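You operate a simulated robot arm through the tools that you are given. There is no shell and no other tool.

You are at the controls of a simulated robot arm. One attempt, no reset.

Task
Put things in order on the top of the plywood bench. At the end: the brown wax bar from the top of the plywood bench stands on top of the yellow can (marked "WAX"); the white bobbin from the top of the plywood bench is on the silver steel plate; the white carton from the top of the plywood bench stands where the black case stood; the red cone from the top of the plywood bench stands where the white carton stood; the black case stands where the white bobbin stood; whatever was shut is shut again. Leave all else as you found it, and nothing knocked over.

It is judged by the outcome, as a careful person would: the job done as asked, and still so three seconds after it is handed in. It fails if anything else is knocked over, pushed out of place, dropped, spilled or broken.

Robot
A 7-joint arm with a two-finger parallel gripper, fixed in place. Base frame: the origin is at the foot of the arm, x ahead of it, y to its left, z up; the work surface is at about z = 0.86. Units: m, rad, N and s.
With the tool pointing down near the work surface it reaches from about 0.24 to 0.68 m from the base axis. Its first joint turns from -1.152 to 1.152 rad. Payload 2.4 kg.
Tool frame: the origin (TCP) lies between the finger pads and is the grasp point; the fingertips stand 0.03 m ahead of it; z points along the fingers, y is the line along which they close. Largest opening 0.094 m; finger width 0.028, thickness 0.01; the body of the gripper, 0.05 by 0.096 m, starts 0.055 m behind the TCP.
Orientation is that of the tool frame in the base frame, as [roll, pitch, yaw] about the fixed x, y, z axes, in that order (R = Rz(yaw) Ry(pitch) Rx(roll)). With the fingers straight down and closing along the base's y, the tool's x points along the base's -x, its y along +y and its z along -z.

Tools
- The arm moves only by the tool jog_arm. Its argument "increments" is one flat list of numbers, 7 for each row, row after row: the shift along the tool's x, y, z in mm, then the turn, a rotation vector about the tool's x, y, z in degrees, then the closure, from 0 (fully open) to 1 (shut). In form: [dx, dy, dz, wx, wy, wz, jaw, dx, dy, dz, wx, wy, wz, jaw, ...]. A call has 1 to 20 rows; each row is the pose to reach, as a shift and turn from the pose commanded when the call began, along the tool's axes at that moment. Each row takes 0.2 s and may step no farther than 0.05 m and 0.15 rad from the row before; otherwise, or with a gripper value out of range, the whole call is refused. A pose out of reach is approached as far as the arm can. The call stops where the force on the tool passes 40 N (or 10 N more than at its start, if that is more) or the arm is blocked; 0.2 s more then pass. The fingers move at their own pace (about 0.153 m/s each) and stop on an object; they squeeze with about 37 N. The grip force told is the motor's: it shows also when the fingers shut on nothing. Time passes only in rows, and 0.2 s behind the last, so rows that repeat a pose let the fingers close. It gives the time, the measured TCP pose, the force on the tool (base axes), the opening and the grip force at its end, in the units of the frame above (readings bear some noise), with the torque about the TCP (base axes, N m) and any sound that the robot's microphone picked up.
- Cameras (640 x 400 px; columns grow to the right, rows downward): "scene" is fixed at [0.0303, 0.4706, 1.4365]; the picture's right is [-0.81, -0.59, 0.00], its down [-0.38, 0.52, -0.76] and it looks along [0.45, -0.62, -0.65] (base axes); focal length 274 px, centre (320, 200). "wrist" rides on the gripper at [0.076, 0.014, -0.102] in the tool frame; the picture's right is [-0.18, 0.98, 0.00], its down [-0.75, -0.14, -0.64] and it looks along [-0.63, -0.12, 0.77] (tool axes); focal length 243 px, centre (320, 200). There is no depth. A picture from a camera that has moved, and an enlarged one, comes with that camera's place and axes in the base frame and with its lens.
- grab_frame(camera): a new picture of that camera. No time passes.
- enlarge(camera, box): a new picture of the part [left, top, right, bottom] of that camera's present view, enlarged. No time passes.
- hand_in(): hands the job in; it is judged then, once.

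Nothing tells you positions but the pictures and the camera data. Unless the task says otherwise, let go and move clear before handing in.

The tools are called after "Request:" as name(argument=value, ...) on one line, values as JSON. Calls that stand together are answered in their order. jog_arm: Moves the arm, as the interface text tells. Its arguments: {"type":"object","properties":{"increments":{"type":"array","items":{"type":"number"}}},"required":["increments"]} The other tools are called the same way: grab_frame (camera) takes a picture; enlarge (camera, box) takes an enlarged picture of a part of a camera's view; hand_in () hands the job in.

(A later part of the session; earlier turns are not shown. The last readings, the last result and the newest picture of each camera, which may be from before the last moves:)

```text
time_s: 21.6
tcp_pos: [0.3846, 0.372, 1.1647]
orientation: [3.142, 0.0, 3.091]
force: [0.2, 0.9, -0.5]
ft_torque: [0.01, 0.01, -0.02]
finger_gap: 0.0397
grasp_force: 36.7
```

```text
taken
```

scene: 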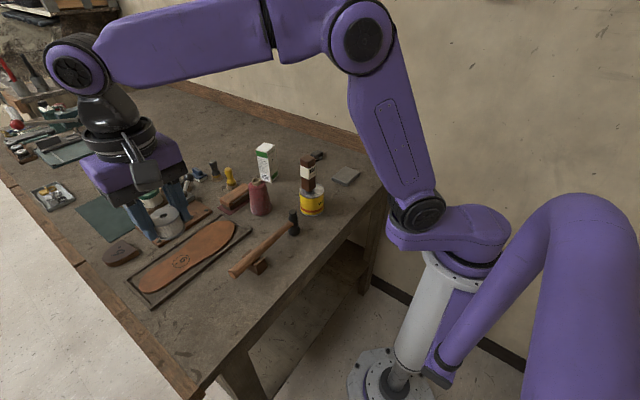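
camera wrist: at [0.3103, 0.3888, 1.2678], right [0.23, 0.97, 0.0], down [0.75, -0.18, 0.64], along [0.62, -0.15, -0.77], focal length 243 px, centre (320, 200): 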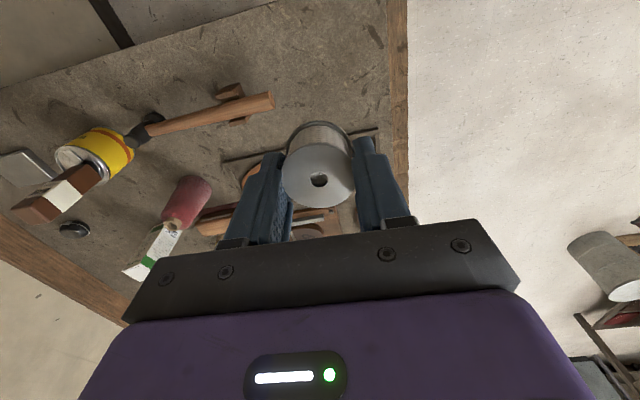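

Holding well. Carrying the bobbin high over to the steel plate at about (0.425,-0.230), squaring the tool yaw on the way.

Request:
jog_arm(increments=[-5.1, -42.7, 0, 0, 0, -0.2, 1, -10.3, -85.5, 0, 0, 0, -0.4, 1, -15.4, -128.2, 0, 0, 0, -0.6, 1, -20.6, -170.9, 0, 0, 0, -0.8, 1, -25.7, -213.7, 0, 0, 0, -1, 1, -30.9, -256.4, 0, 0, 0, -1.2, 1, -36, -299.1, 0, 0, 0, -1.5, 1, -41.1, -341.9, 0, 0, 0, -1.7, 1, -46.3, -384.6, 0, 0, 0, -1.9, 1, -51.4, -427.4, 0, 0, 0, -2.1, 1, -56.6, -470.1, 0, 0, 0, -2.3, 1, -61.7, -512.8, 0, 0, 0, -2.5, 1, -66.9, -555.6, 0, 0, 0, -2.7, 1, -72, -598.3, 0, 0, 0, -2.9, 1, -72, -598.3, 0, 0, 0, -2.9, 1])

Request:
grab_frame(camera="wrist")

Request:
grab_frame(camera="scene")

```text
time_s: 24.8
tcp_pos: [0.4266, -0.233, 1.1666]
orientation: [-3.141, -0.001, -3.14]
force: [0.6, -0.2, -0.8]
ft_torque: [-0.03, -0.01, -0.03]
finger_gap: 0.0398
grasp_force: 36.7
```

```text
taken
camera wrist: at [0.3509, -0.2192, 1.2696], right [0.18, 0.98, 0.0], down [0.75, -0.14, 0.64], along [0.63, -0.12, -0.77], focal length 243 px, centre (320, 200)
```

wrist: 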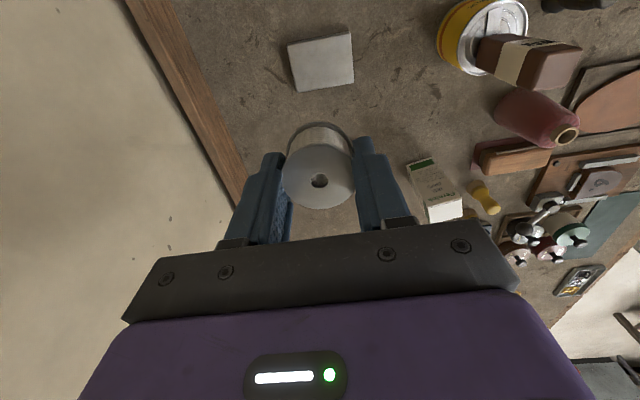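

```text
taken
```

scene: 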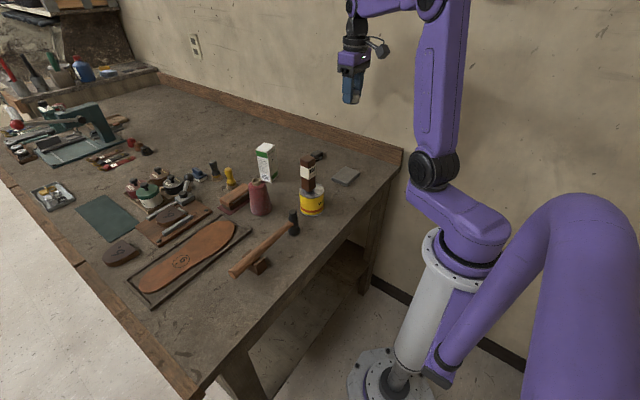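

Plate seen at about (0.424,-0.230). Descending to about 25 mm above the plate.

Request:
jog_arm(increments=[0, 4, 40, 0, 0, 0, 1, 0, 4, 80, 0, 0, 0, 1, 0, 4, 120, 0, 0, 0, 1, 0, 4, 160, 0, 0, 0, 1, 0, 4, 200, 0, 0, 0, 1, 0, 4, 236, 0, 0, 0, 1, 0, 4, 236, 0, 0, 0, 1])

Request:
grab_frame(camera="wrist")

Request:
enlarge(camera="scene", box=[290, 120, 400, 210])

```text
time_s: 26.4
tcp_pos: [0.4317, -0.2284, 0.9268]
orientation: [-3.14, 0.0, -3.139]
force: [-0.1, -0.4, -1.3]
ft_torque: [0.0, 0.02, -0.01]
finger_gap: 0.0394
grasp_force: 37.2
```

```text
taken
camera wrist: at [0.3561, -0.2148, 1.0298], right [0.18, 0.98, 0.0], down [0.75, -0.14, 0.64], along [0.63, -0.12, -0.77], focal length 243 px, centre (320, 200)
```

wrist: 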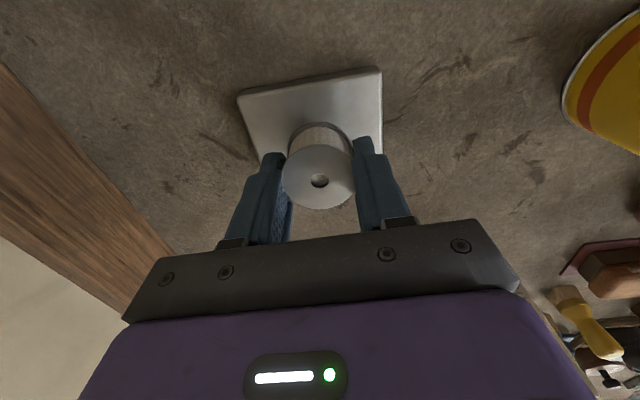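

```text
4.44 times, centred on (345, 165) of scene
camera zoom: at [0.0304, 0.4706, 1.4365], right [-0.81, -0.59, 0.0], down [-0.38, 0.52, -0.76], along [0.45, -0.62, -0.65], focal length 1219 px, centre (209, 356)
```

zoom: 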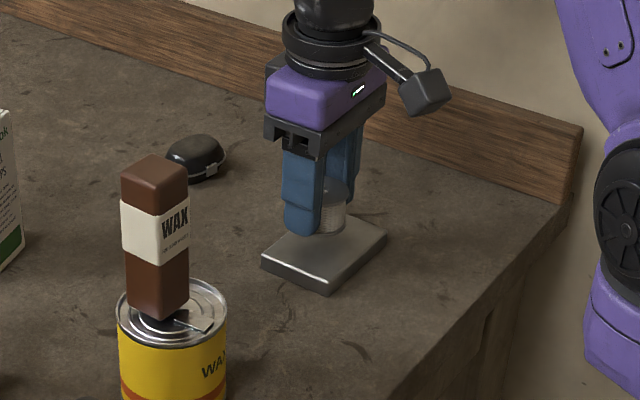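

Shifting 4.5 mm back toward the plate centre and lowering close to contact.

Request:
jog_arm(increments=[4.5, -0.5, 10, 0, 0, 0, 1, 4.5, -0.5, 20, 0, 0, 0, 1, 4.5, -0.5, 20, 0, 0, 0, 1])

Request:
enlarge(camera="wrist", box=[220, 50, 420, 175])

Request:
enlarge(camera="scene", box=[320, 140, 390, 200])

```text
time_s: 27.2
tcp_pos: [0.4264, -0.2293, 0.9078]
orientation: [-3.14, 0.001, -3.139]
force: [-4.4, 1.9, 20.3]
ft_torque: [0.09, 0.21, 0.04]
finger_gap: 0.0397
grasp_force: 36.9
```

```text
3.20 times, centred on (320, 112) of wrist
camera zoom: at [0.3492, -0.2148, 1.0125], right [0.18, 0.98, 0.0], down [0.75, -0.14, 0.64], along [0.63, -0.12, -0.77], focal length 776 px, centre (320, 480)
```

zoom: 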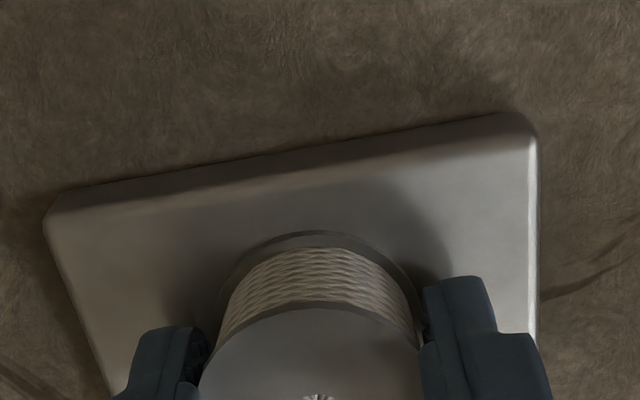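

```text
6.67 times, centred on (355, 170) of scene
camera zoom: at [0.03, 0.4708, 1.4364], right [-0.81, -0.59, 0.0], down [-0.38, 0.52, -0.76], along [0.45, -0.62, -0.65], focal length 1828 px, centre (87, 400)
```

zoom: 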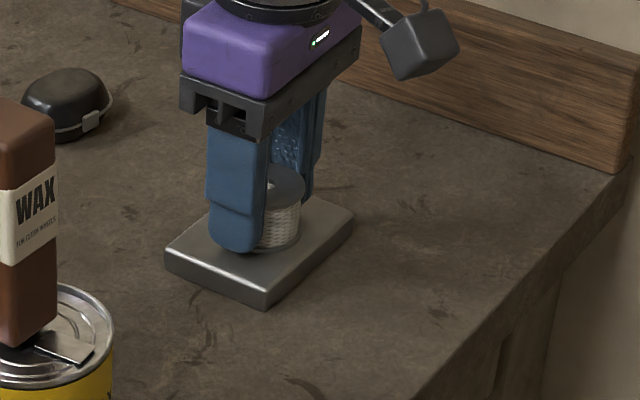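

Contact reached (plate top is ~0.874). Easing up 1 mm, then releasing with a modest opening.

Request:
jog_arm(increments=[0, 0, -1.2, 0, 0, 0, 1, 0, 0, -1.2, 0, 0, 0, 1])

```text
time_s: 27.8
tcp_pos: [0.4249, -0.229, 0.9083]
orientation: [-3.14, 0.002, -3.141]
force: [-0.2, -0.3, 13.0]
ft_torque: [0.02, 0.06, 0.01]
finger_gap: 0.0393
grasp_force: 37.6
```

Request:
jog_arm(increments=[0, 0, -1.3, 0, 0, 0, 1, 0, 0, -1.3, 0, 0, 0, 1])

```text
time_s: 28.4
tcp_pos: [0.4238, -0.2268, 0.9105]
orientation: [-3.141, 0.0, -3.14]
force: [0.6, -1.3, 0.0]
ft_torque: [0.0, -0.01, 0.0]
finger_gap: 0.0397
grasp_force: 36.5
```

Request:
jog_arm(increments=[0, 0, 0.6, 0, 0, 0, 1, 0, 0, 0.6, 0, 0, 0, 1])

Request:
enlarge(camera="wrist", box=[220, 50, 420, 175])

```text
time_s: 29.0
tcp_pos: [0.4239, -0.2275, 0.9114]
orientation: [3.141, 0.001, -3.14]
force: [0.6, 0.6, -0.4]
ft_torque: [0.0, 0.0, 0.03]
finger_gap: 0.0394
grasp_force: 36.6
```

```text
3.20 times, centred on (320, 112) of wrist
camera zoom: at [0.3478, -0.2144, 1.0143], right [0.18, 0.98, 0.0], down [0.75, -0.14, 0.64], along [0.63, -0.12, -0.77], focal length 776 px, centre (320, 480)
```

zoom: 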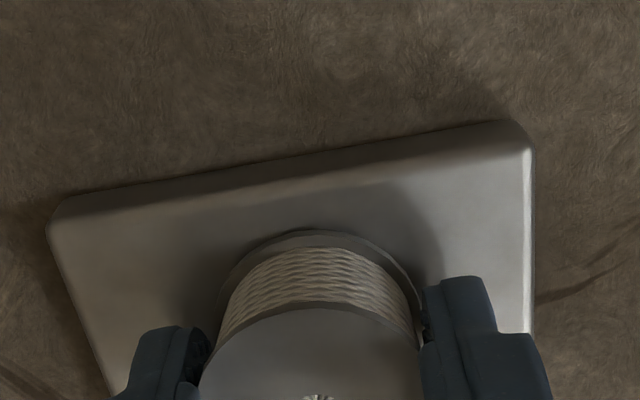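

Request:
jog_arm(increments=[0, 0, 0.8, 0, 0, 0, 1, 0, 0, 0.8, 0, 0, 0, 1])

```text
time_s: 29.6
tcp_pos: [0.4244, -0.2283, 0.9096]
orientation: [-3.141, 0.001, -3.14]
force: [0.2, -0.2, -1.2]
ft_torque: [-0.02, 0.0, -0.01]
finger_gap: 0.0394
grasp_force: 37.0
```

Request:
jog_arm(increments=[0, 0, 0.8, 0, 0, 0, 1, 0, 0, 0.8, 0, 0, 0, 1])

```text
time_s: 30.2
tcp_pos: [0.4241, -0.2278, 0.9094]
orientation: [3.141, 0.001, -3.142]
force: [-3.7, 0.1, 12.9]
ft_torque: [0.01, 0.13, 0.0]
finger_gap: 0.0394
grasp_force: 36.6
```

Contact just regained; backing off a fraction and opening the jaws.

Request:
jog_arm(increments=[0, 0, -0.5, 0, 0, 0, 1, 0, 0, -0.5, 0, 0, 0, 0.5, 0, 0, -0.5, 0, 0, 0, 0.35, 0, 0, -0.5, 0, 0, 0, 0.35])

Request:
grab_frame(camera="wrist")

Request:
enlarge(camera="scene", box=[320, 140, 390, 200])

```text
time_s: 31.2
tcp_pos: [0.4244, -0.2282, 0.9086]
orientation: [-3.139, -0.001, -3.14]
force: [-0.5, -0.6, 0.1]
ft_torque: [-0.01, 0.0, 0.02]
finger_gap: 0.0612
grasp_force: 0.1
```

```text
taken
camera wrist: at [0.3484, -0.2149, 1.0124], right [0.18, 0.98, 0.0], down [0.75, -0.14, 0.64], along [0.63, -0.12, -0.77], focal length 243 px, centre (320, 200)
```

wrist: 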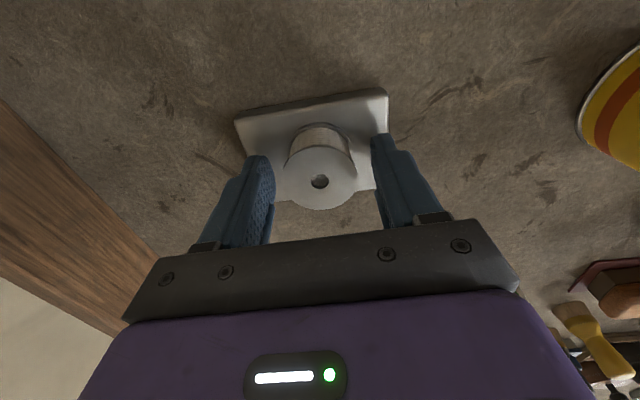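

```text
6.67 times, centred on (355, 170) of scene
camera zoom: at [0.0303, 0.4706, 1.4365], right [-0.81, -0.59, 0.0], down [-0.38, 0.52, -0.76], along [0.45, -0.62, -0.65], focal length 1828 px, centre (87, 400)
```

zoom: 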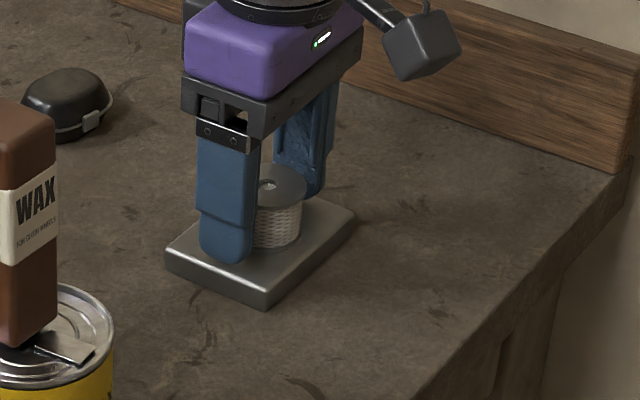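

Bobbin stands on the plate. Rising straight up, then moving over the black case near (0.585,-0.27).

Request:
jog_arm(increments=[0, 0, -30, 0, 0, 0, 0.35, 0, 0, -70, 0, 0, 0, 0.35, 0, 0, -110, 0, 0, 0, 0.2, 0, 0, -150, 0, 0, 0, 0, -40, -10, -150, 0, 0, 0, 0, -80, -21, -150, 0, 0, 0, 0, -120, -32, -150, 0, 0, 0, 0, -158, -42, -150, 0, 0, 0, 0, -158, -42, -150, 0, 0, 0, 0])

Request:
grab_frame(camera="wrist")

Request:
enlarge(camera="scene", box=[290, 130, 390, 220])

```text
time_s: 33.2
tcp_pos: [0.5795, -0.271, 1.06]
orientation: [3.141, -0.001, -3.141]
force: [0.2, -0.3, 0.4]
ft_torque: [-0.02, 0.01, -0.01]
finger_gap: 0.094
grasp_force: 0.0
```

```text
taken
camera wrist: at [0.503, -0.2576, 1.163], right [0.18, 0.98, 0.0], down [0.75, -0.14, 0.64], along [0.63, -0.12, -0.77], focal length 243 px, centre (320, 200)
```

wrist: 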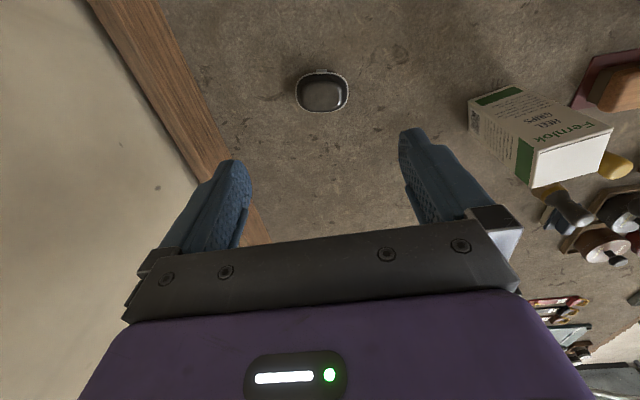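

```text
4.44 times, centred on (340, 175) of scene
camera zoom: at [0.0304, 0.4706, 1.4365], right [-0.81, -0.59, 0.0], down [-0.38, 0.52, -0.76], along [0.45, -0.62, -0.65], focal length 1219 px, centre (231, 311)
```

zoom: 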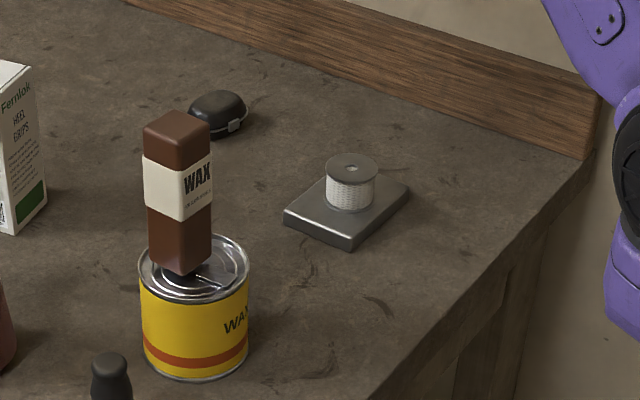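

Bobbin done. Zooming on the black case.

Request:
enlarge(camera="wrist", box=[280, 55, 370, 125])

Request:
enlarge(camera="scene", box=[300, 138, 350, 170])

```text
5.71 times, centred on (325, 90) of wrist
camera zoom: at [0.503, -0.2576, 1.163], right [0.18, 0.98, 0.0], down [0.75, -0.14, 0.64], along [0.63, -0.12, -0.77], focal length 1386 px, centre (291, 829)
```

zoom: 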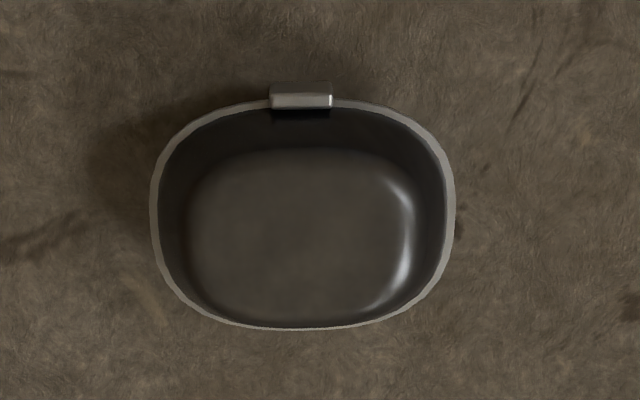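

```text
12.50 times, centred on (325, 154) of scene
camera zoom: at [0.0304, 0.4706, 1.4365], right [-0.81, -0.59, 0.0], down [-0.38, 0.52, -0.76], along [0.45, -0.62, -0.65], focal length 3428 px, centre (258, 775)
```

zoom: 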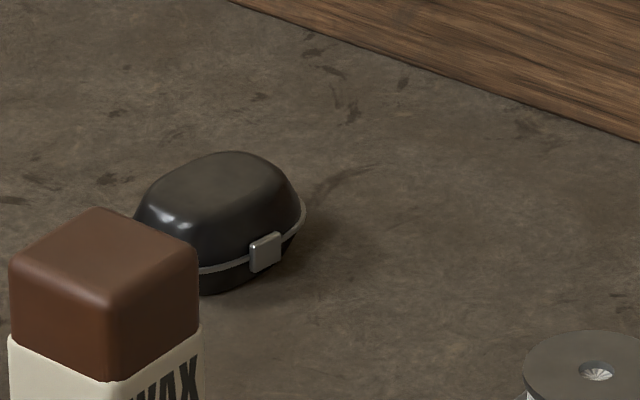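

Case: about 0.061×0.043, rim centre at (0.585,-0.270), long axis rotated about -10°, clasp toward the robot. I'll grip it across the long axis; rotating the tool 10.4° and descending to hover.

Request:
jog_arm(increments=[-5.2, 1, 40, 0, 0, 5.2, 0, -5.2, 1, 80, 0, 0, 10.4, 0, -5.2, 1, 120, 0, 0, 10.4, 0, -5.2, 1, 120, 0, 0, 10.4, 0])

Request:
grab_frame(camera="wrist")

Request:
enlarge(camera="wrist", box=[260, 90, 390, 180])

```text
time_s: 34.2
tcp_pos: [0.5853, -0.2704, 0.9422]
orientation: [3.141, 0.0, 2.961]
force: [-0.4, 0.1, 0.2]
ft_torque: [0.01, -0.03, 0.03]
finger_gap: 0.0941
grasp_force: 0.1
```

```text
taken
camera wrist: at [0.5139, -0.2427, 1.0443], right [0.36, 0.93, 0.0], down [0.72, -0.27, 0.64], along [0.6, -0.23, -0.77], focal length 243 px, centre (320, 200)
```

wrist: 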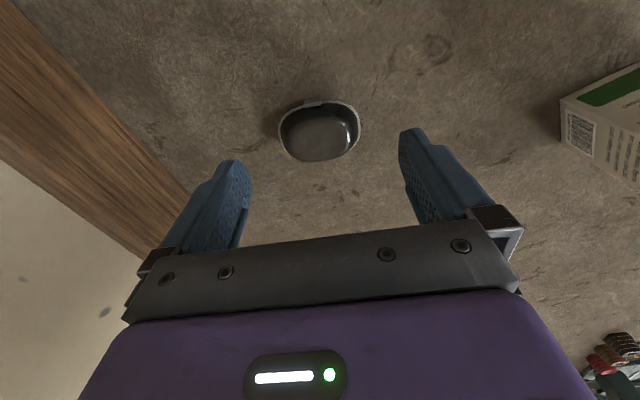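

```text
4.44 times, centred on (325, 135) of wrist
camera zoom: at [0.5139, -0.2427, 1.0443], right [0.36, 0.93, 0.0], down [0.72, -0.27, 0.64], along [0.6, -0.23, -0.77], focal length 1078 px, centre (298, 489)
```

zoom: 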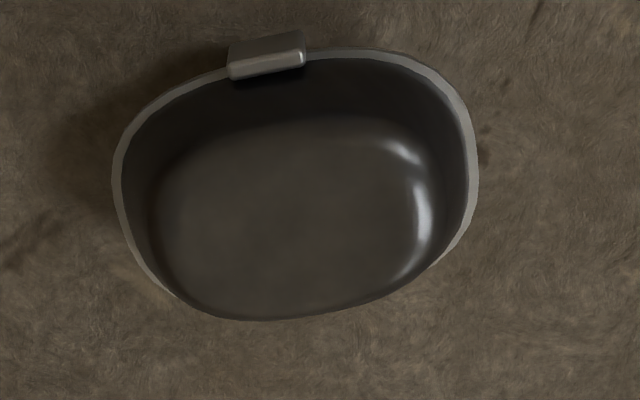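

TCP is centred on the case. Descending to z≈0.893 and closing.

Request:
jog_arm(increments=[0, 0, 25, 0, 0, 0, 0, 0, 0, 48.5, 0, 0, 0, 0, 0, 0, 48.5, 0, 0, 0, 0])

Request:
grab_frame(camera="wrist")

```text
time_s: 35.0
tcp_pos: [0.5866, -0.271, 0.8905]
orientation: [3.141, 0.001, 2.962]
force: [0.4, 0.0, 0.2]
ft_torque: [0.01, -0.02, -0.02]
finger_gap: 0.0941
grasp_force: 0.0
```

```text
taken
camera wrist: at [0.5152, -0.2436, 0.9952], right [0.36, 0.93, 0.0], down [0.72, -0.27, 0.64], along [0.6, -0.23, -0.77], focal length 243 px, centre (320, 200)
```

wrist: 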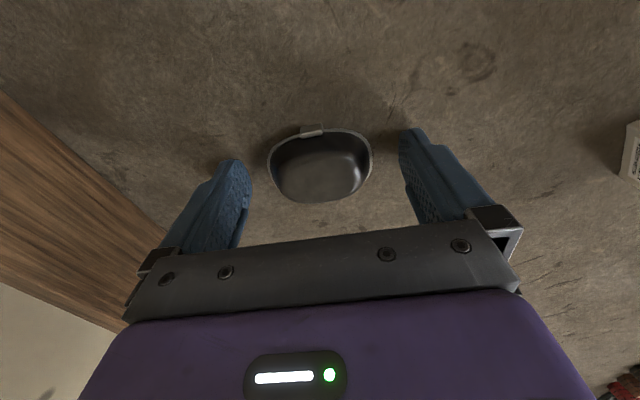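

Request:
jog_arm(increments=[0, 0, 0, 0, 0, 0, 0.6, 0, 0, 0, 0, 0, 0, 1, 0, 0, 0, 0, 0, 0, 1])

Request:
grab_frame(camera="wrist")

Request:
enlarge(camera="scene", box=[290, 110, 370, 170])

```text
time_s: 35.8
tcp_pos: [0.5859, -0.2712, 0.8923]
orientation: [3.141, -0.001, 2.961]
force: [-0.4, 0.3, 0.7]
ft_torque: [0.01, -0.01, 0.0]
finger_gap: 0.0555
grasp_force: 36.6
```

```text
taken
camera wrist: at [0.5152, -0.2435, 0.9953], right [0.36, 0.93, 0.0], down [0.72, -0.27, 0.64], along [0.6, -0.23, -0.77], focal length 243 px, centre (320, 200)
```

wrist: 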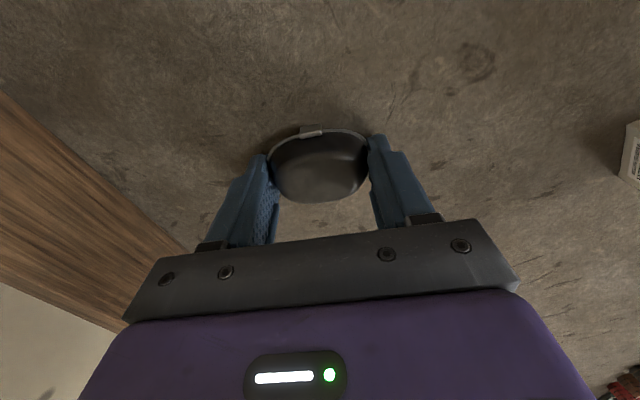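

```text
6.67 times, centred on (330, 140) of scene
camera zoom: at [0.0304, 0.4706, 1.4365], right [-0.81, -0.59, 0.0], down [-0.38, 0.52, -0.76], along [0.45, -0.62, -0.65], focal length 1828 px, centre (253, 600)
```

zoom: 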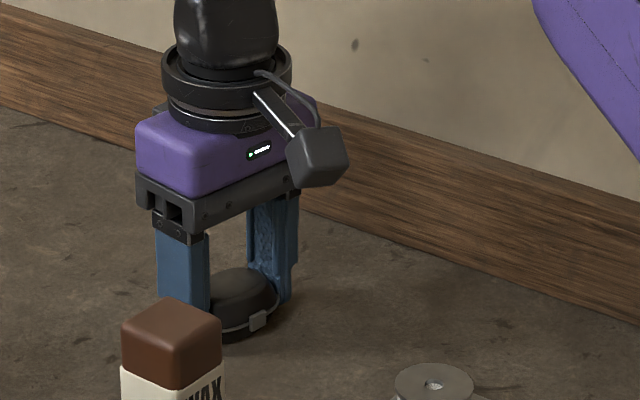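

Gripped at 55 mm. Lifting slowly a little to check it stays level.

Request:
jog_arm(increments=[0, 0, -10, 0, 0, 0, 1, 0, 0, -25, 0, 0, 0, 1, 0, 0, -40, 0, 0, 0, 1, 0, 0, -40, 0, 0, 0, 1])

Request:
grab_frame(camera="wrist")

Request:
enlarge(camera="scene", box=[290, 110, 370, 170])

```text
time_s: 36.8
tcp_pos: [0.5877, -0.2693, 0.9306]
orientation: [-3.141, 0.001, 2.961]
force: [0.5, -0.9, -0.4]
ft_torque: [0.03, 0.0, -0.02]
finger_gap: 0.0555
grasp_force: 36.6
```

```text
taken
camera wrist: at [0.5158, -0.2427, 1.0344], right [0.36, 0.93, 0.0], down [0.72, -0.27, 0.64], along [0.6, -0.23, -0.77], focal length 243 px, centre (320, 200)
```

wrist: 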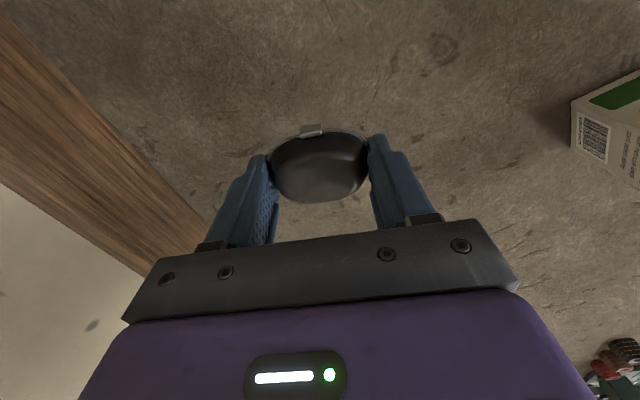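

```text
6.67 times, centred on (330, 140) of scene
camera zoom: at [0.0304, 0.4706, 1.4365], right [-0.81, -0.59, 0.0], down [-0.38, 0.52, -0.76], along [0.45, -0.62, -0.65], focal length 1828 px, centre (253, 600)
```

zoom: 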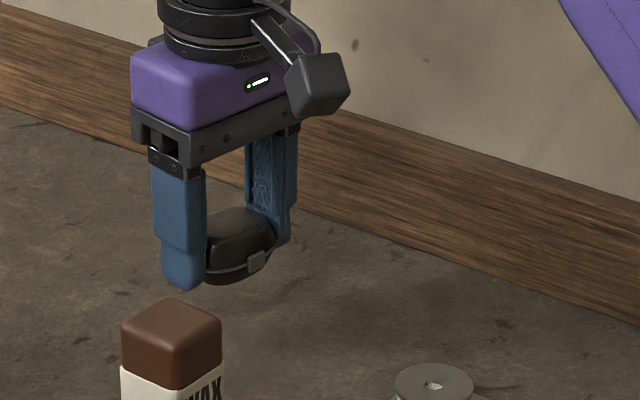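

Level and steady. Raising to travel height.

Request:
jog_arm(increments=[0, 0, -40, 0, 0, 0, 1, 0, 0, -80, 0, 0, 0, 1, 0, 0, -120, 0, 0, 0, 1, 0, 0, -160, 0, 0, 0, 1, 0, 0, -200, 0, 0, 0, 1, 0, 0, -235, 0, 0, 0, 1, 0, 0, -235, 0, 0, 0, 1])

```text
time_s: 38.4
tcp_pos: [0.5819, -0.2675, 1.1646]
orientation: [-3.141, 0.001, 2.961]
force: [0.7, -0.6, -0.7]
ft_torque: [0.01, -0.02, 0.0]
finger_gap: 0.0554
grasp_force: 37.2
```

Carrying the case at height over to the bobbin's former place (0.385,0.370).

Request:
jog_arm(increments=[20.6, 39.5, 0, 0, 0, 0, 1, 41.1, 78.9, 0, 0, 0, 0, 1, 61.7, 118.4, 0, 0, 0, 0, 1, 82.2, 157.8, 0, 0, 0, 0, 1, 102.8, 197.3, 0, 0, 0, 0, 1, 123.3, 236.7, 0, 0, 0, 0, 1, 143.9, 276.2, 0, 0, 0, 0, 1, 164.4, 315.6, 0, 0, 0, 0, 1, 185, 355.1, 0, 0, 0, 0, 1, 205.5, 394.5, 0, 0, 0, 0, 1, 226.1, 434, 0, 0, 0, 0, 1, 246.6, 473.4, 0, 0, 0, 0, 1, 267.2, 512.9, 0, 0, 0, 0, 1, 287.7, 552.4, 0, 0, 0, 0, 1, 308.3, 591.8, 0, 0, 0, 0, 1, 308.3, 591.8, 0, 0, 0, 0, 1])

Request:
grab_frame(camera="wrist")

Request:
grab_frame(camera="scene")

```text
time_s: 41.8
tcp_pos: [0.3851, 0.3661, 1.1655]
orientation: [-3.14, -0.002, 2.96]
force: [-0.5, -0.1, -0.4]
ft_torque: [0.01, -0.03, 0.0]
finger_gap: 0.0555
grasp_force: 36.6
```

```text
taken
camera wrist: at [0.3146, 0.3928, 1.2684], right [0.36, 0.93, 0.0], down [0.72, -0.27, 0.64], along [0.6, -0.23, -0.77], focal length 243 px, centre (320, 200)
```

wrist: 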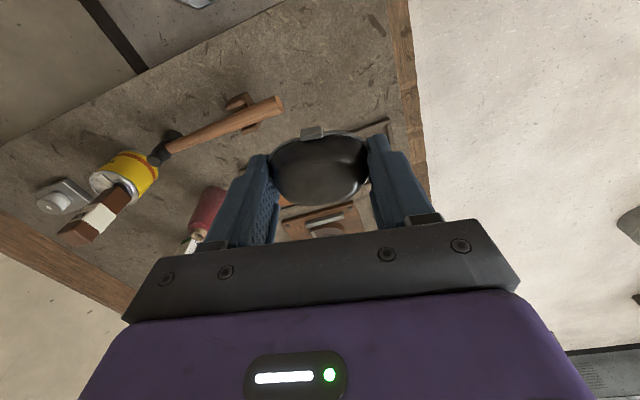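

```text
taken
```

scene: 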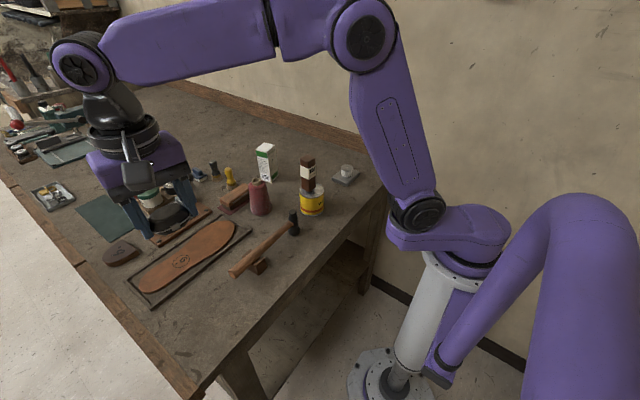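

Descending toward the bobbin's old spot, stopping about 28 mm above.

Request:
jog_arm(increments=[0.7, 3.9, 42, 0, 0, 0, 1, 0.7, 3.9, 84, 0, 0, 0, 1, 0.7, 3.9, 126, 0, 0, 0, 1, 0.7, 3.9, 168, 0, 0, 0, 1, 0.7, 3.9, 210, 0, 0, 0, 1, 0.7, 3.9, 245, 0, 0, 0, 1, 0.7, 3.9, 245, 0, 0, 0, 1])

Request:
grab_frame(camera="wrist")

Request:
enlarge(camera="scene", box=[150, 220, 290, 350])

```text
time_s: 43.4
tcp_pos: [0.3894, 0.3758, 0.9209]
orientation: [3.14, -0.002, 2.963]
force: [-0.9, 0.7, -0.5]
ft_torque: [0.0, -0.01, 0.02]
finger_gap: 0.0556
grasp_force: 36.3
```

```text
taken
camera wrist: at [0.3178, 0.4024, 1.0232], right [0.36, 0.93, 0.0], down [0.72, -0.27, 0.64], along [0.6, -0.23, -0.77], focal length 243 px, centre (320, 200)
```

wrist: 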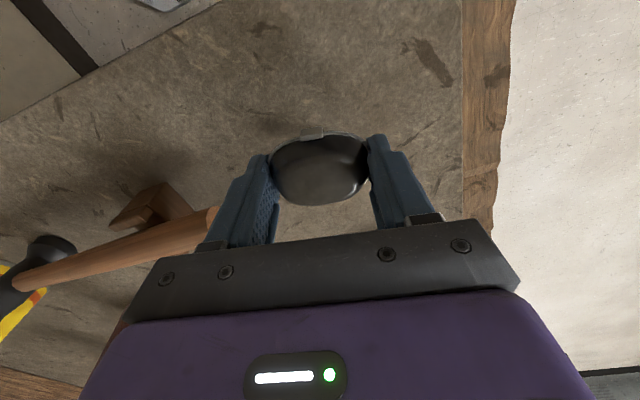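

```text
3.08 times, centred on (220, 285) of scene
camera zoom: at [0.0304, 0.4706, 1.4365], right [-0.81, -0.59, 0.0], down [-0.38, 0.52, -0.76], along [0.45, -0.62, -0.65], focal length 844 px, centre (628, -62)
```

zoom: 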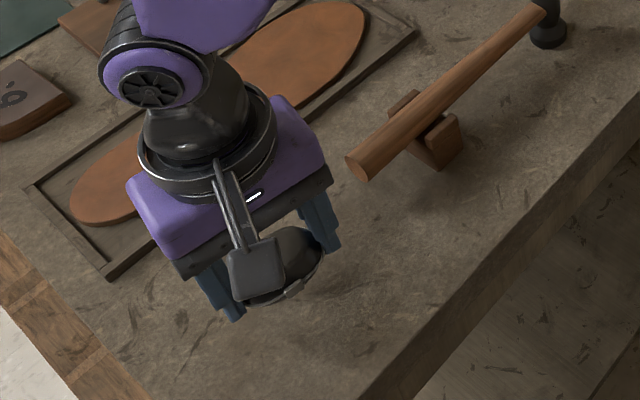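

Correcting 4–6 mm horizontally and lowering to near contact.

Request:
jog_arm(increments=[3.4, -6.2, 8, 0, 0, 0, 1, 3.4, -6.2, 18, 0, 0, 0, 1, 3.4, -6.2, 25, 0, 0, 0, 1, 3.4, -6.2, 25, 0, 0, 0, 1])

Request:
enlarge(camera="scene", box=[180, 260, 260, 330])

```text
time_s: 44.4
tcp_pos: [0.3856, 0.3676, 0.8953]
orientation: [3.141, -0.001, 2.961]
force: [-1.6, -0.5, -1.4]
ft_torque: [0.02, 0.0, 0.02]
finger_gap: 0.0556
grasp_force: 36.3
```

```text
5.71 times, centred on (220, 295) of scene
camera zoom: at [0.0303, 0.4706, 1.4365], right [-0.81, -0.59, 0.0], down [-0.38, 0.52, -0.76], along [0.45, -0.62, -0.65], focal length 1567 px, centre (891, -343)
```

zoom: 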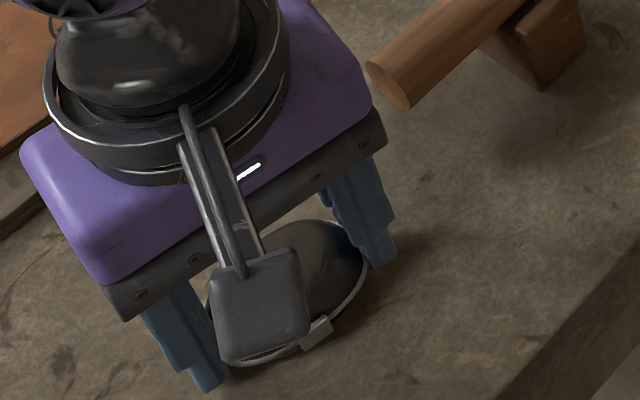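

Request:
jog_arm(increments=[0, 1, 1.5, 0, 0, 0, 1, 0, 1, 1.5, 0, 0, 0, 1])

```text
time_s: 45.0
tcp_pos: [0.3848, 0.3685, 0.894]
orientation: [-3.141, 0.0, 2.963]
force: [-0.5, -0.3, 0.4]
ft_torque: [0.02, 0.01, 0.02]
finger_gap: 0.0555
grasp_force: 37.2
```

Request:
jog_arm(increments=[0, 0.5, 1, 0, 0, 0, 1, 0, 0.5, 1, 0, 0, 0, 1])

```text
time_s: 45.6
tcp_pos: [0.3867, 0.3697, 0.8936]
orientation: [3.141, -0.001, 2.961]
force: [1.1, -0.1, -0.4]
ft_torque: [-0.01, 0.01, 0.03]
finger_gap: 0.0557
grasp_force: 37.4
```

Request:
jog_arm(increments=[0, 0, 1, 0, 0, 0, 1, 0, 0, 1, 0, 0, 0, 1])

```text
time_s: 46.2
tcp_pos: [0.3851, 0.3688, 0.8927]
orientation: [-3.141, 0.002, 2.962]
force: [0.2, 0.1, -0.7]
ft_torque: [0.02, 0.0, 0.0]
finger_gap: 0.0557
grasp_force: 37.3
```

Request:
jog_arm(increments=[0, 0, 0.8, 0, 0, 0, 1, 0, 0, 0.8, 0, 0, 0, 1])

```text
time_s: 46.8
tcp_pos: [0.3857, 0.3684, 0.8915]
orientation: [-3.141, -0.001, 2.962]
force: [0.5, 0.2, -0.7]
ft_torque: [-0.01, -0.03, 0.02]
finger_gap: 0.0556
grasp_force: 37.1
```

Request:
jog_arm(increments=[0, 0, 0.8, 0, 0, 0, 1, 0, 0, 0.8, 0, 0, 0, 1])

Request:
grab_frame(camera="wrist")

```text
time_s: 47.4
tcp_pos: [0.3859, 0.3692, 0.8916]
orientation: [3.14, -0.001, 2.962]
force: [-0.9, 0.1, 3.0]
ft_torque: [0.06, 0.02, 0.0]
finger_gap: 0.0555
grasp_force: 37.3
```

```text
taken
camera wrist: at [0.3142, 0.3954, 0.9949], right [0.36, 0.93, 0.0], down [0.72, -0.27, 0.64], along [0.6, -0.23, -0.77], focal length 243 px, centre (320, 200)
```

wrist: 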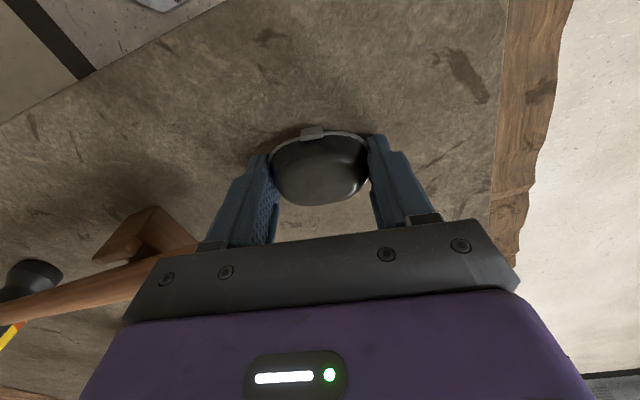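

Touching down (3 N). Opening just enough, then rising clear.

Request:
jog_arm(increments=[0, 0, 0, 0, 0, 0, 0.3, 0, 0, 0, 0, 0, 0, 0.2, 0, 0, 0, 0, 0, 0, 0.2, 0, 0, -20, 0, 0, 0, 0.2, 0, 0, -60, 0, 0, 0, 0.2, 0, 0, -100, 0, 0, 0, 0.2, 0, 0, -145, 0, 0, 0, 0.2, 0, 0, -190, 0, 0, 0, 0, 0, 0, -235, 0, 0, 0, 0, 0, 0, -235, 0, 0, 0, 0])

Request:
grab_frame(camera="wrist")

Request:
enlarge(camera="scene", box=[170, 240, 290, 340])

```text
time_s: 49.6
tcp_pos: [0.3833, 0.3689, 1.1236]
orientation: [-3.141, -0.001, 2.962]
force: [0.1, 0.2, 0.4]
ft_torque: [0.0, 0.02, 0.01]
finger_gap: 0.0941
grasp_force: 0.0
```

```text
taken
camera wrist: at [0.312, 0.396, 1.2269], right [0.36, 0.93, 0.0], down [0.72, -0.27, 0.64], along [0.6, -0.23, -0.77], focal length 243 px, centre (320, 200)
```

wrist: 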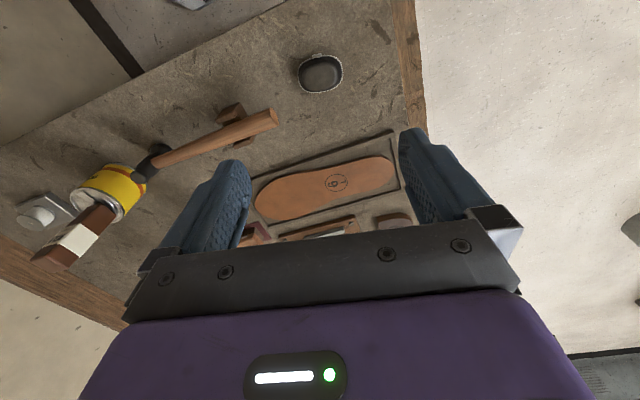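

```text
4.00 times, centred on (230, 290) of scene
camera zoom: at [0.0303, 0.4706, 1.4365], right [-0.81, -0.59, 0.0], down [-0.38, 0.52, -0.76], along [0.45, -0.62, -0.65], focal length 1097 px, centre (680, -160)
```

zoom: 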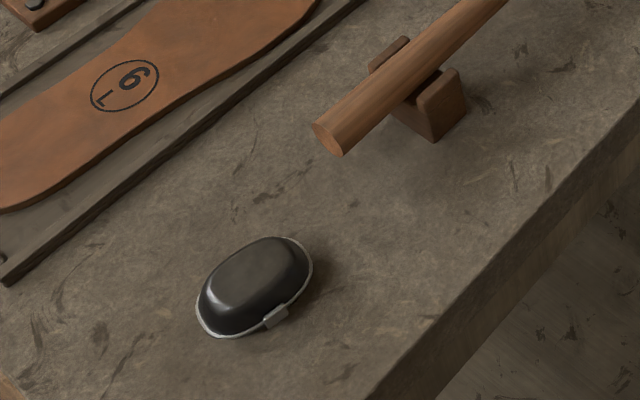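

Case placed. Now moving over to view the white carton near (0.65,-0.07), turning the tool to about +10° yaw to match it.

Request:
jog_arm(increments=[-26, -32.4, -3, 0, 0, -1.7, 0, -52, -64.9, -6, 0, 0, -3.4, 0, -78, -97.3, -9, 0, 0, -5.1, 0, -104, -129.8, -12, 0, 0, -6.8, 0, -130, -162.2, -15, 0, 0, -8.5, 0, -156, -194.7, -18, 0, 0, -10.2, 0, -182, -227.1, -21, 0, 0, -11.9, 0, -208, -259.5, -24, 0, 0, -13.6, 0, -234, -292, -27, 0, 0, -15.3, 0, -260, -324.4, -30, 0, 0, -17, 0, -286, -356.9, -33, 0, 0, -18.7, 0, -312, -389.3, -36, 0, 0, -20.3, 0, -312, -389.3, -36, 0, 0, -20.3, 0])

Request:
grab_frame(camera="wrist")

Request:
enlarge(camera="scene", box=[200, 120, 340, 230])

```text
time_s: 52.4
tcp_pos: [0.6236, -0.0708, 1.1608]
orientation: [-3.141, 0.0, -2.968]
force: [0.0, -0.1, 0.3]
ft_torque: [0.02, -0.04, -0.03]
finger_gap: 0.0941
grasp_force: 0.1
```

```text
taken
camera wrist: at [0.5468, -0.0697, 1.2646], right [0.01, 1.0, 0.0], down [0.77, -0.01, 0.64], along [0.64, -0.01, -0.77], focal length 243 px, centre (320, 200)
```

wrist: 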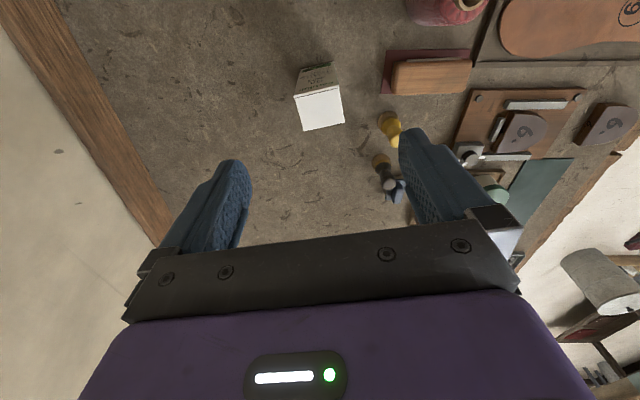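

```text
3.64 times, centred on (270, 175) of scene
camera zoom: at [0.0304, 0.4706, 1.4365], right [-0.81, -0.59, 0.0], down [-0.38, 0.52, -0.76], along [0.45, -0.62, -0.65], focal length 997 px, centre (502, 291)
```

zoom: 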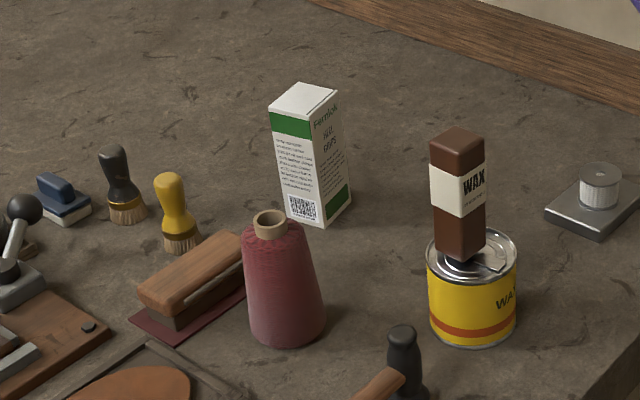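

Request:
enlarge(camera="wrist", box=[270, 50, 390, 145])

Request:
enlarge(camera="wrist", box=[370, 0, 500, 95])

```text
4.21 times, centred on (330, 98) of wrist
camera zoom: at [0.5468, -0.0697, 1.2646], right [0.01, 1.0, 0.0], down [0.77, -0.01, 0.64], along [0.64, -0.01, -0.77], focal length 1022 px, centre (278, 632)
```

zoom: 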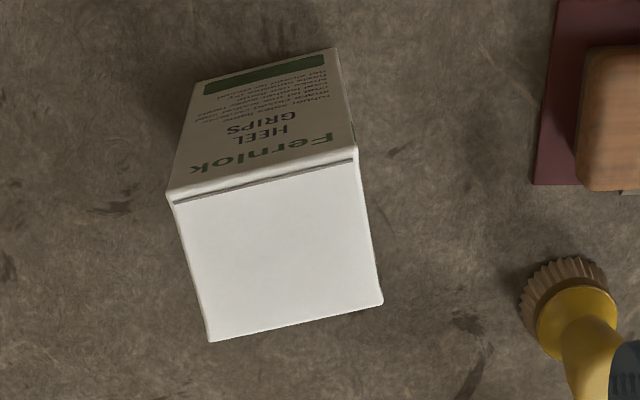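

```text
4.21 times, centred on (435, 48) of wrist
camera zoom: at [0.5468, -0.0697, 1.2646], right [0.01, 1.0, 0.0], down [0.77, -0.01, 0.64], along [0.64, -0.01, -0.77], focal length 1022 px, centre (-164, 842)
```

zoom: 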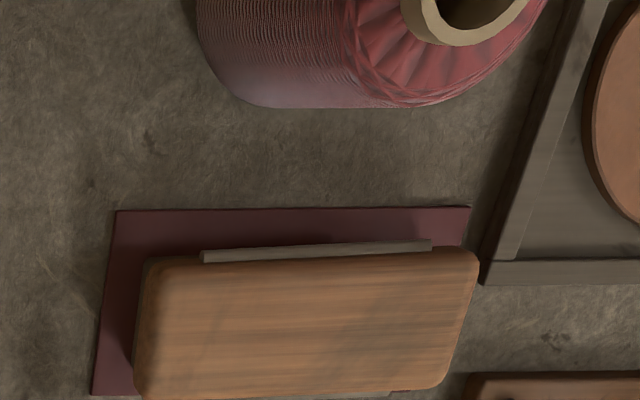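

Carton: about 0.052×0.043×0.117, centre (0.6475,-0.0705), yaw about 12.5°. Aligning above it and descending to hover.

Request:
jog_arm(increments=[-12, -2, 33, 0, 0, -1.2, 0, -23.6, -3.8, 66, 0, 0, -2.5, 0, -23.6, -3.8, 99, 0, 0, -2.5, 0, -23.6, -3.8, 131, 0, 0, -2.5, 0, -23.6, -3.8, 131, 0, 0, -2.5, 0])

Request:
grab_frame(camera="wrist")

Request:
enlarge(camera="scene", box=[200, 80, 340, 200])

```text
time_s: 53.6
tcp_pos: [0.6475, -0.0709, 1.0301]
orientation: [3.141, -0.001, -2.922]
force: [0.3, 0.2, -0.1]
ft_torque: [0.01, 0.01, 0.02]
finger_gap: 0.0939
grasp_force: 0.0
```

```text
taken
camera wrist: at [0.5709, -0.0739, 1.1344], right [-0.03, 1.0, 0.0], down [0.77, 0.03, 0.64], along [0.64, 0.02, -0.77], focal length 243 px, centre (320, 200)
```

wrist: 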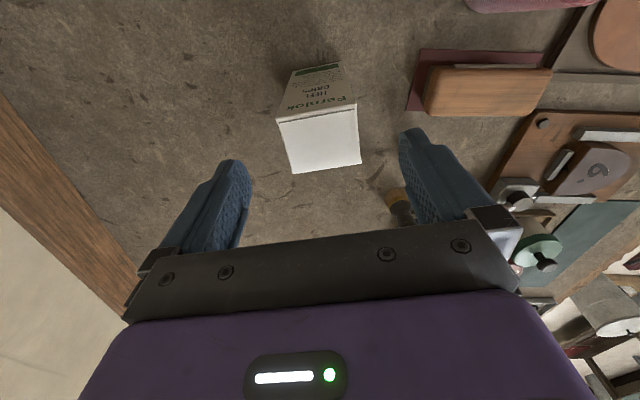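

```text
3.33 times, centred on (270, 140) of scene
camera zoom: at [0.0303, 0.4706, 1.4365], right [-0.81, -0.59, 0.0], down [-0.38, 0.52, -0.76], along [0.45, -0.62, -0.65], focal length 914 px, centre (487, 400)
```

zoom: 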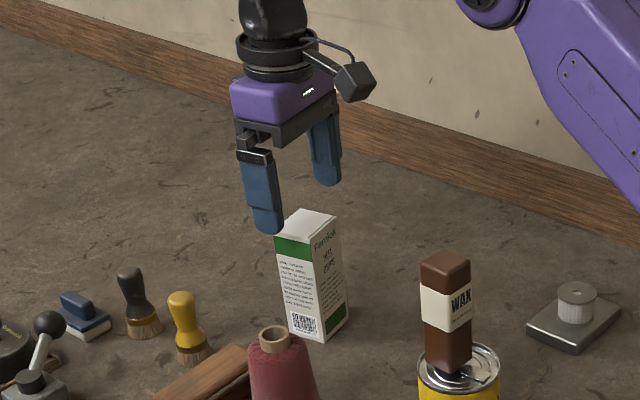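

Centred. Descending to z≈0.935 and closing on the carton.

Request:
jog_arm(increments=[0, 0, 35, 0, 0, 0, 0, 0, 0, 70, 0, 0, 0, 0, 0, 0, 95, 0, 0, 0, 0, 0, 0, 95, 0, 0, 0, 0, 0, 0, 95, 0, 0, 0, 0.4, 0, 0, 95, 0, 0, 0, 1, 0, 0, 95, 0, 0, 0, 1])

Request:
grab_frame(camera="wrist")

Request:
enlarge(camera="scene", box=[200, 80, 340, 200])

```text
time_s: 55.2
tcp_pos: [0.6483, -0.0683, 0.9343]
orientation: [3.14, 0.001, -2.923]
force: [-0.2, 0.0, 0.8]
ft_torque: [0.0, -0.01, 0.02]
finger_gap: 0.0556
grasp_force: 36.8
```

```text
taken
camera wrist: at [0.5713, -0.0709, 1.0382], right [-0.03, 1.0, 0.0], down [0.77, 0.03, 0.64], along [0.64, 0.02, -0.77], focal length 243 px, centre (320, 200)
```

wrist: 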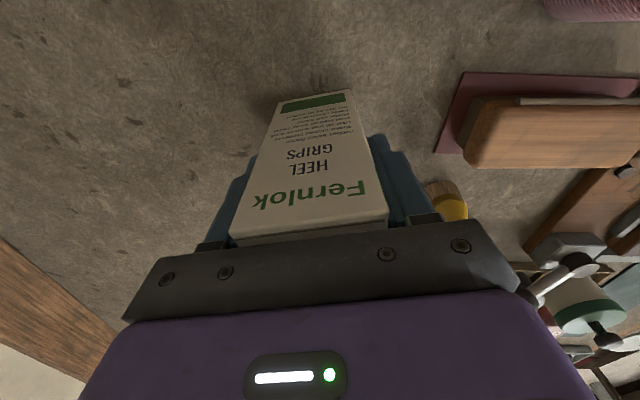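

```text
3.33 times, centred on (270, 140) of scene
camera zoom: at [0.0304, 0.4706, 1.4365], right [-0.81, -0.59, 0.0], down [-0.38, 0.52, -0.76], along [0.45, -0.62, -0.65], focal length 914 px, centre (487, 400)
```

zoom: 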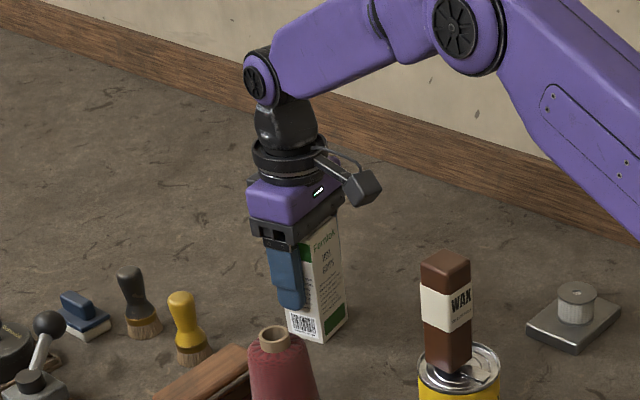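

Gripped. Lifting and carrying the carton to above the case's former place (0.585,-0.270).

Request:
jog_arm(increments=[0, 0, -25, 0, 0, 0, 1, 0, 0, -60, 0, 0, 0, 1, 0, 0, -100, 0, 0, 0, 1, 0, 0, -140, 0, 0, 0, 1, 21.1, -36.6, -140, 0, 0, 0, 1, 42.2, -73.3, -140, 0, 0, 0, 1, 63.3, -109.9, -140, 0, 0, 0, 1, 84.4, -146.6, -140, 0, 0, 0, 1, 105.5, -183.2, -140, 0, 0, 0, 1, 105.5, -183.2, -140, 0, 0, 0, 1])

Request:
grab_frame(camera="wrist")

Request:
enlarge(camera="scene", box=[220, 80, 400, 220])

```text
time_s: 57.4
tcp_pos: [0.5823, -0.2759, 1.0761]
orientation: [-3.141, 0.001, -2.923]
force: [0.4, -0.2, -0.8]
ft_torque: [0.01, -0.01, 0.0]
finger_gap: 0.0556
grasp_force: 36.6
```

```text
taken
camera wrist: at [0.5061, -0.2787, 1.1789], right [-0.03, 1.0, 0.0], down [0.77, 0.03, 0.64], along [0.64, 0.02, -0.77], focal length 243 px, centre (320, 200)
```

wrist: 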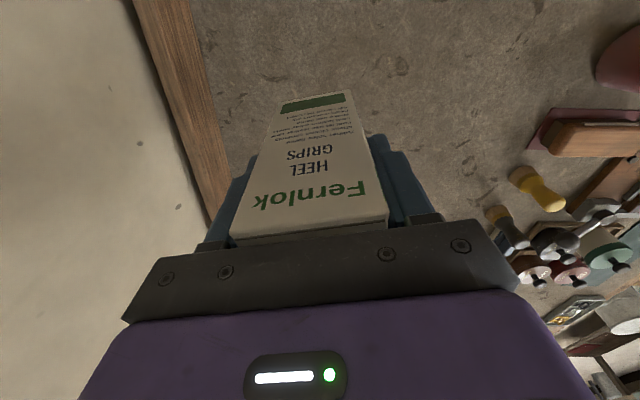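

```text
2.86 times, centred on (310, 150) of scene
camera zoom: at [0.0304, 0.4706, 1.4365], right [-0.81, -0.59, 0.0], down [-0.38, 0.52, -0.76], along [0.45, -0.62, -0.65], focal length 784 px, centre (349, 343)
```

zoom: 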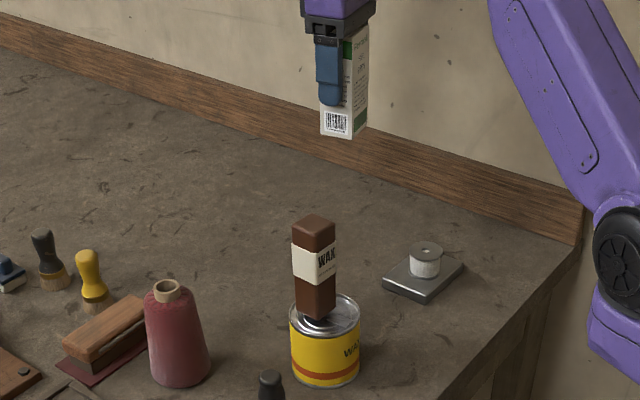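

Descending to about 15 mm above the bench.

Request:
jog_arm(increments=[-2.1, 2.6, 40, 0, 0, 0, 1, -2.1, 2.6, 80, 0, 0, 0, 1, -2.1, 2.6, 112, 0, 0, 0, 1, -2.1, 2.6, 124, 0, 0, 0, 1, -2.1, 2.6, 124, 0, 0, 0, 1])

Request:
grab_frame(camera="wrist")

Request:
enlarge(camera="scene", box=[270, 90, 390, 200])

```text
time_s: 58.6
tcp_pos: [0.5856, -0.2697, 0.9493]
orientation: [3.14, 0.0, -2.923]
force: [1.0, 0.0, -0.8]
ft_torque: [-0.01, 0.0, 0.0]
finger_gap: 0.0558
grasp_force: 37.0
```

```text
taken
camera wrist: at [0.5082, -0.2727, 1.0537], right [-0.03, 1.0, 0.0], down [0.77, 0.03, 0.64], along [0.64, 0.02, -0.77], focal length 243 px, centre (320, 200)
```

wrist: 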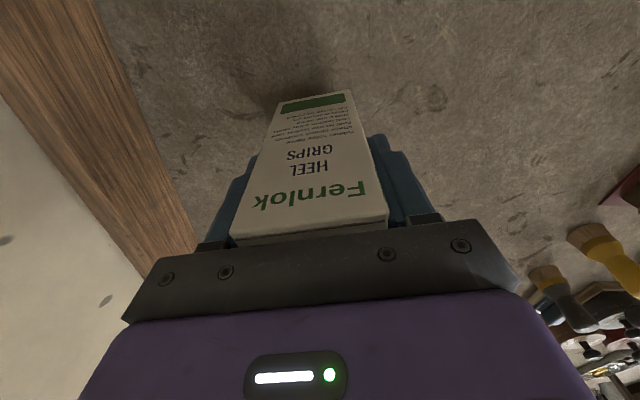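

```text
3.64 times, centred on (330, 145) of scene
camera zoom: at [0.0304, 0.4706, 1.4365], right [-0.81, -0.59, 0.0], down [-0.38, 0.52, -0.76], along [0.45, -0.62, -0.65], focal length 997 px, centre (284, 400)
```

zoom: 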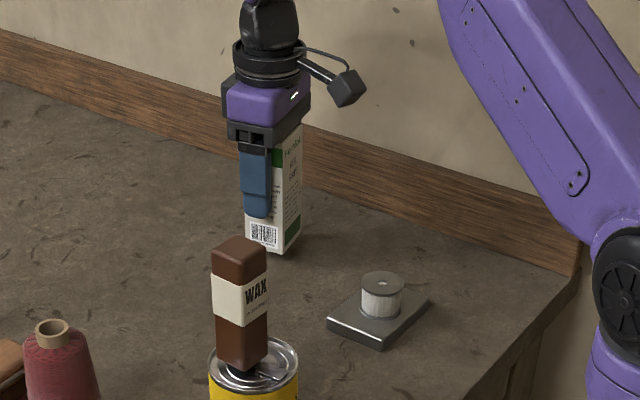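

Position is right. Lowering to near contact.

Request:
jog_arm(increments=[0, 0, 6, 0, 0, 0, 1, 0, 0, 12, 0, 0, 0, 1, 0, 0, 12, 0, 0, 0, 1])

```text
time_s: 59.4
tcp_pos: [0.5848, -0.2701, 0.9378]
orientation: [3.141, -0.001, -2.923]
force: [0.5, 0.5, -1.0]
ft_torque: [-0.01, 0.02, 0.01]
finger_gap: 0.0557
grasp_force: 37.1
```

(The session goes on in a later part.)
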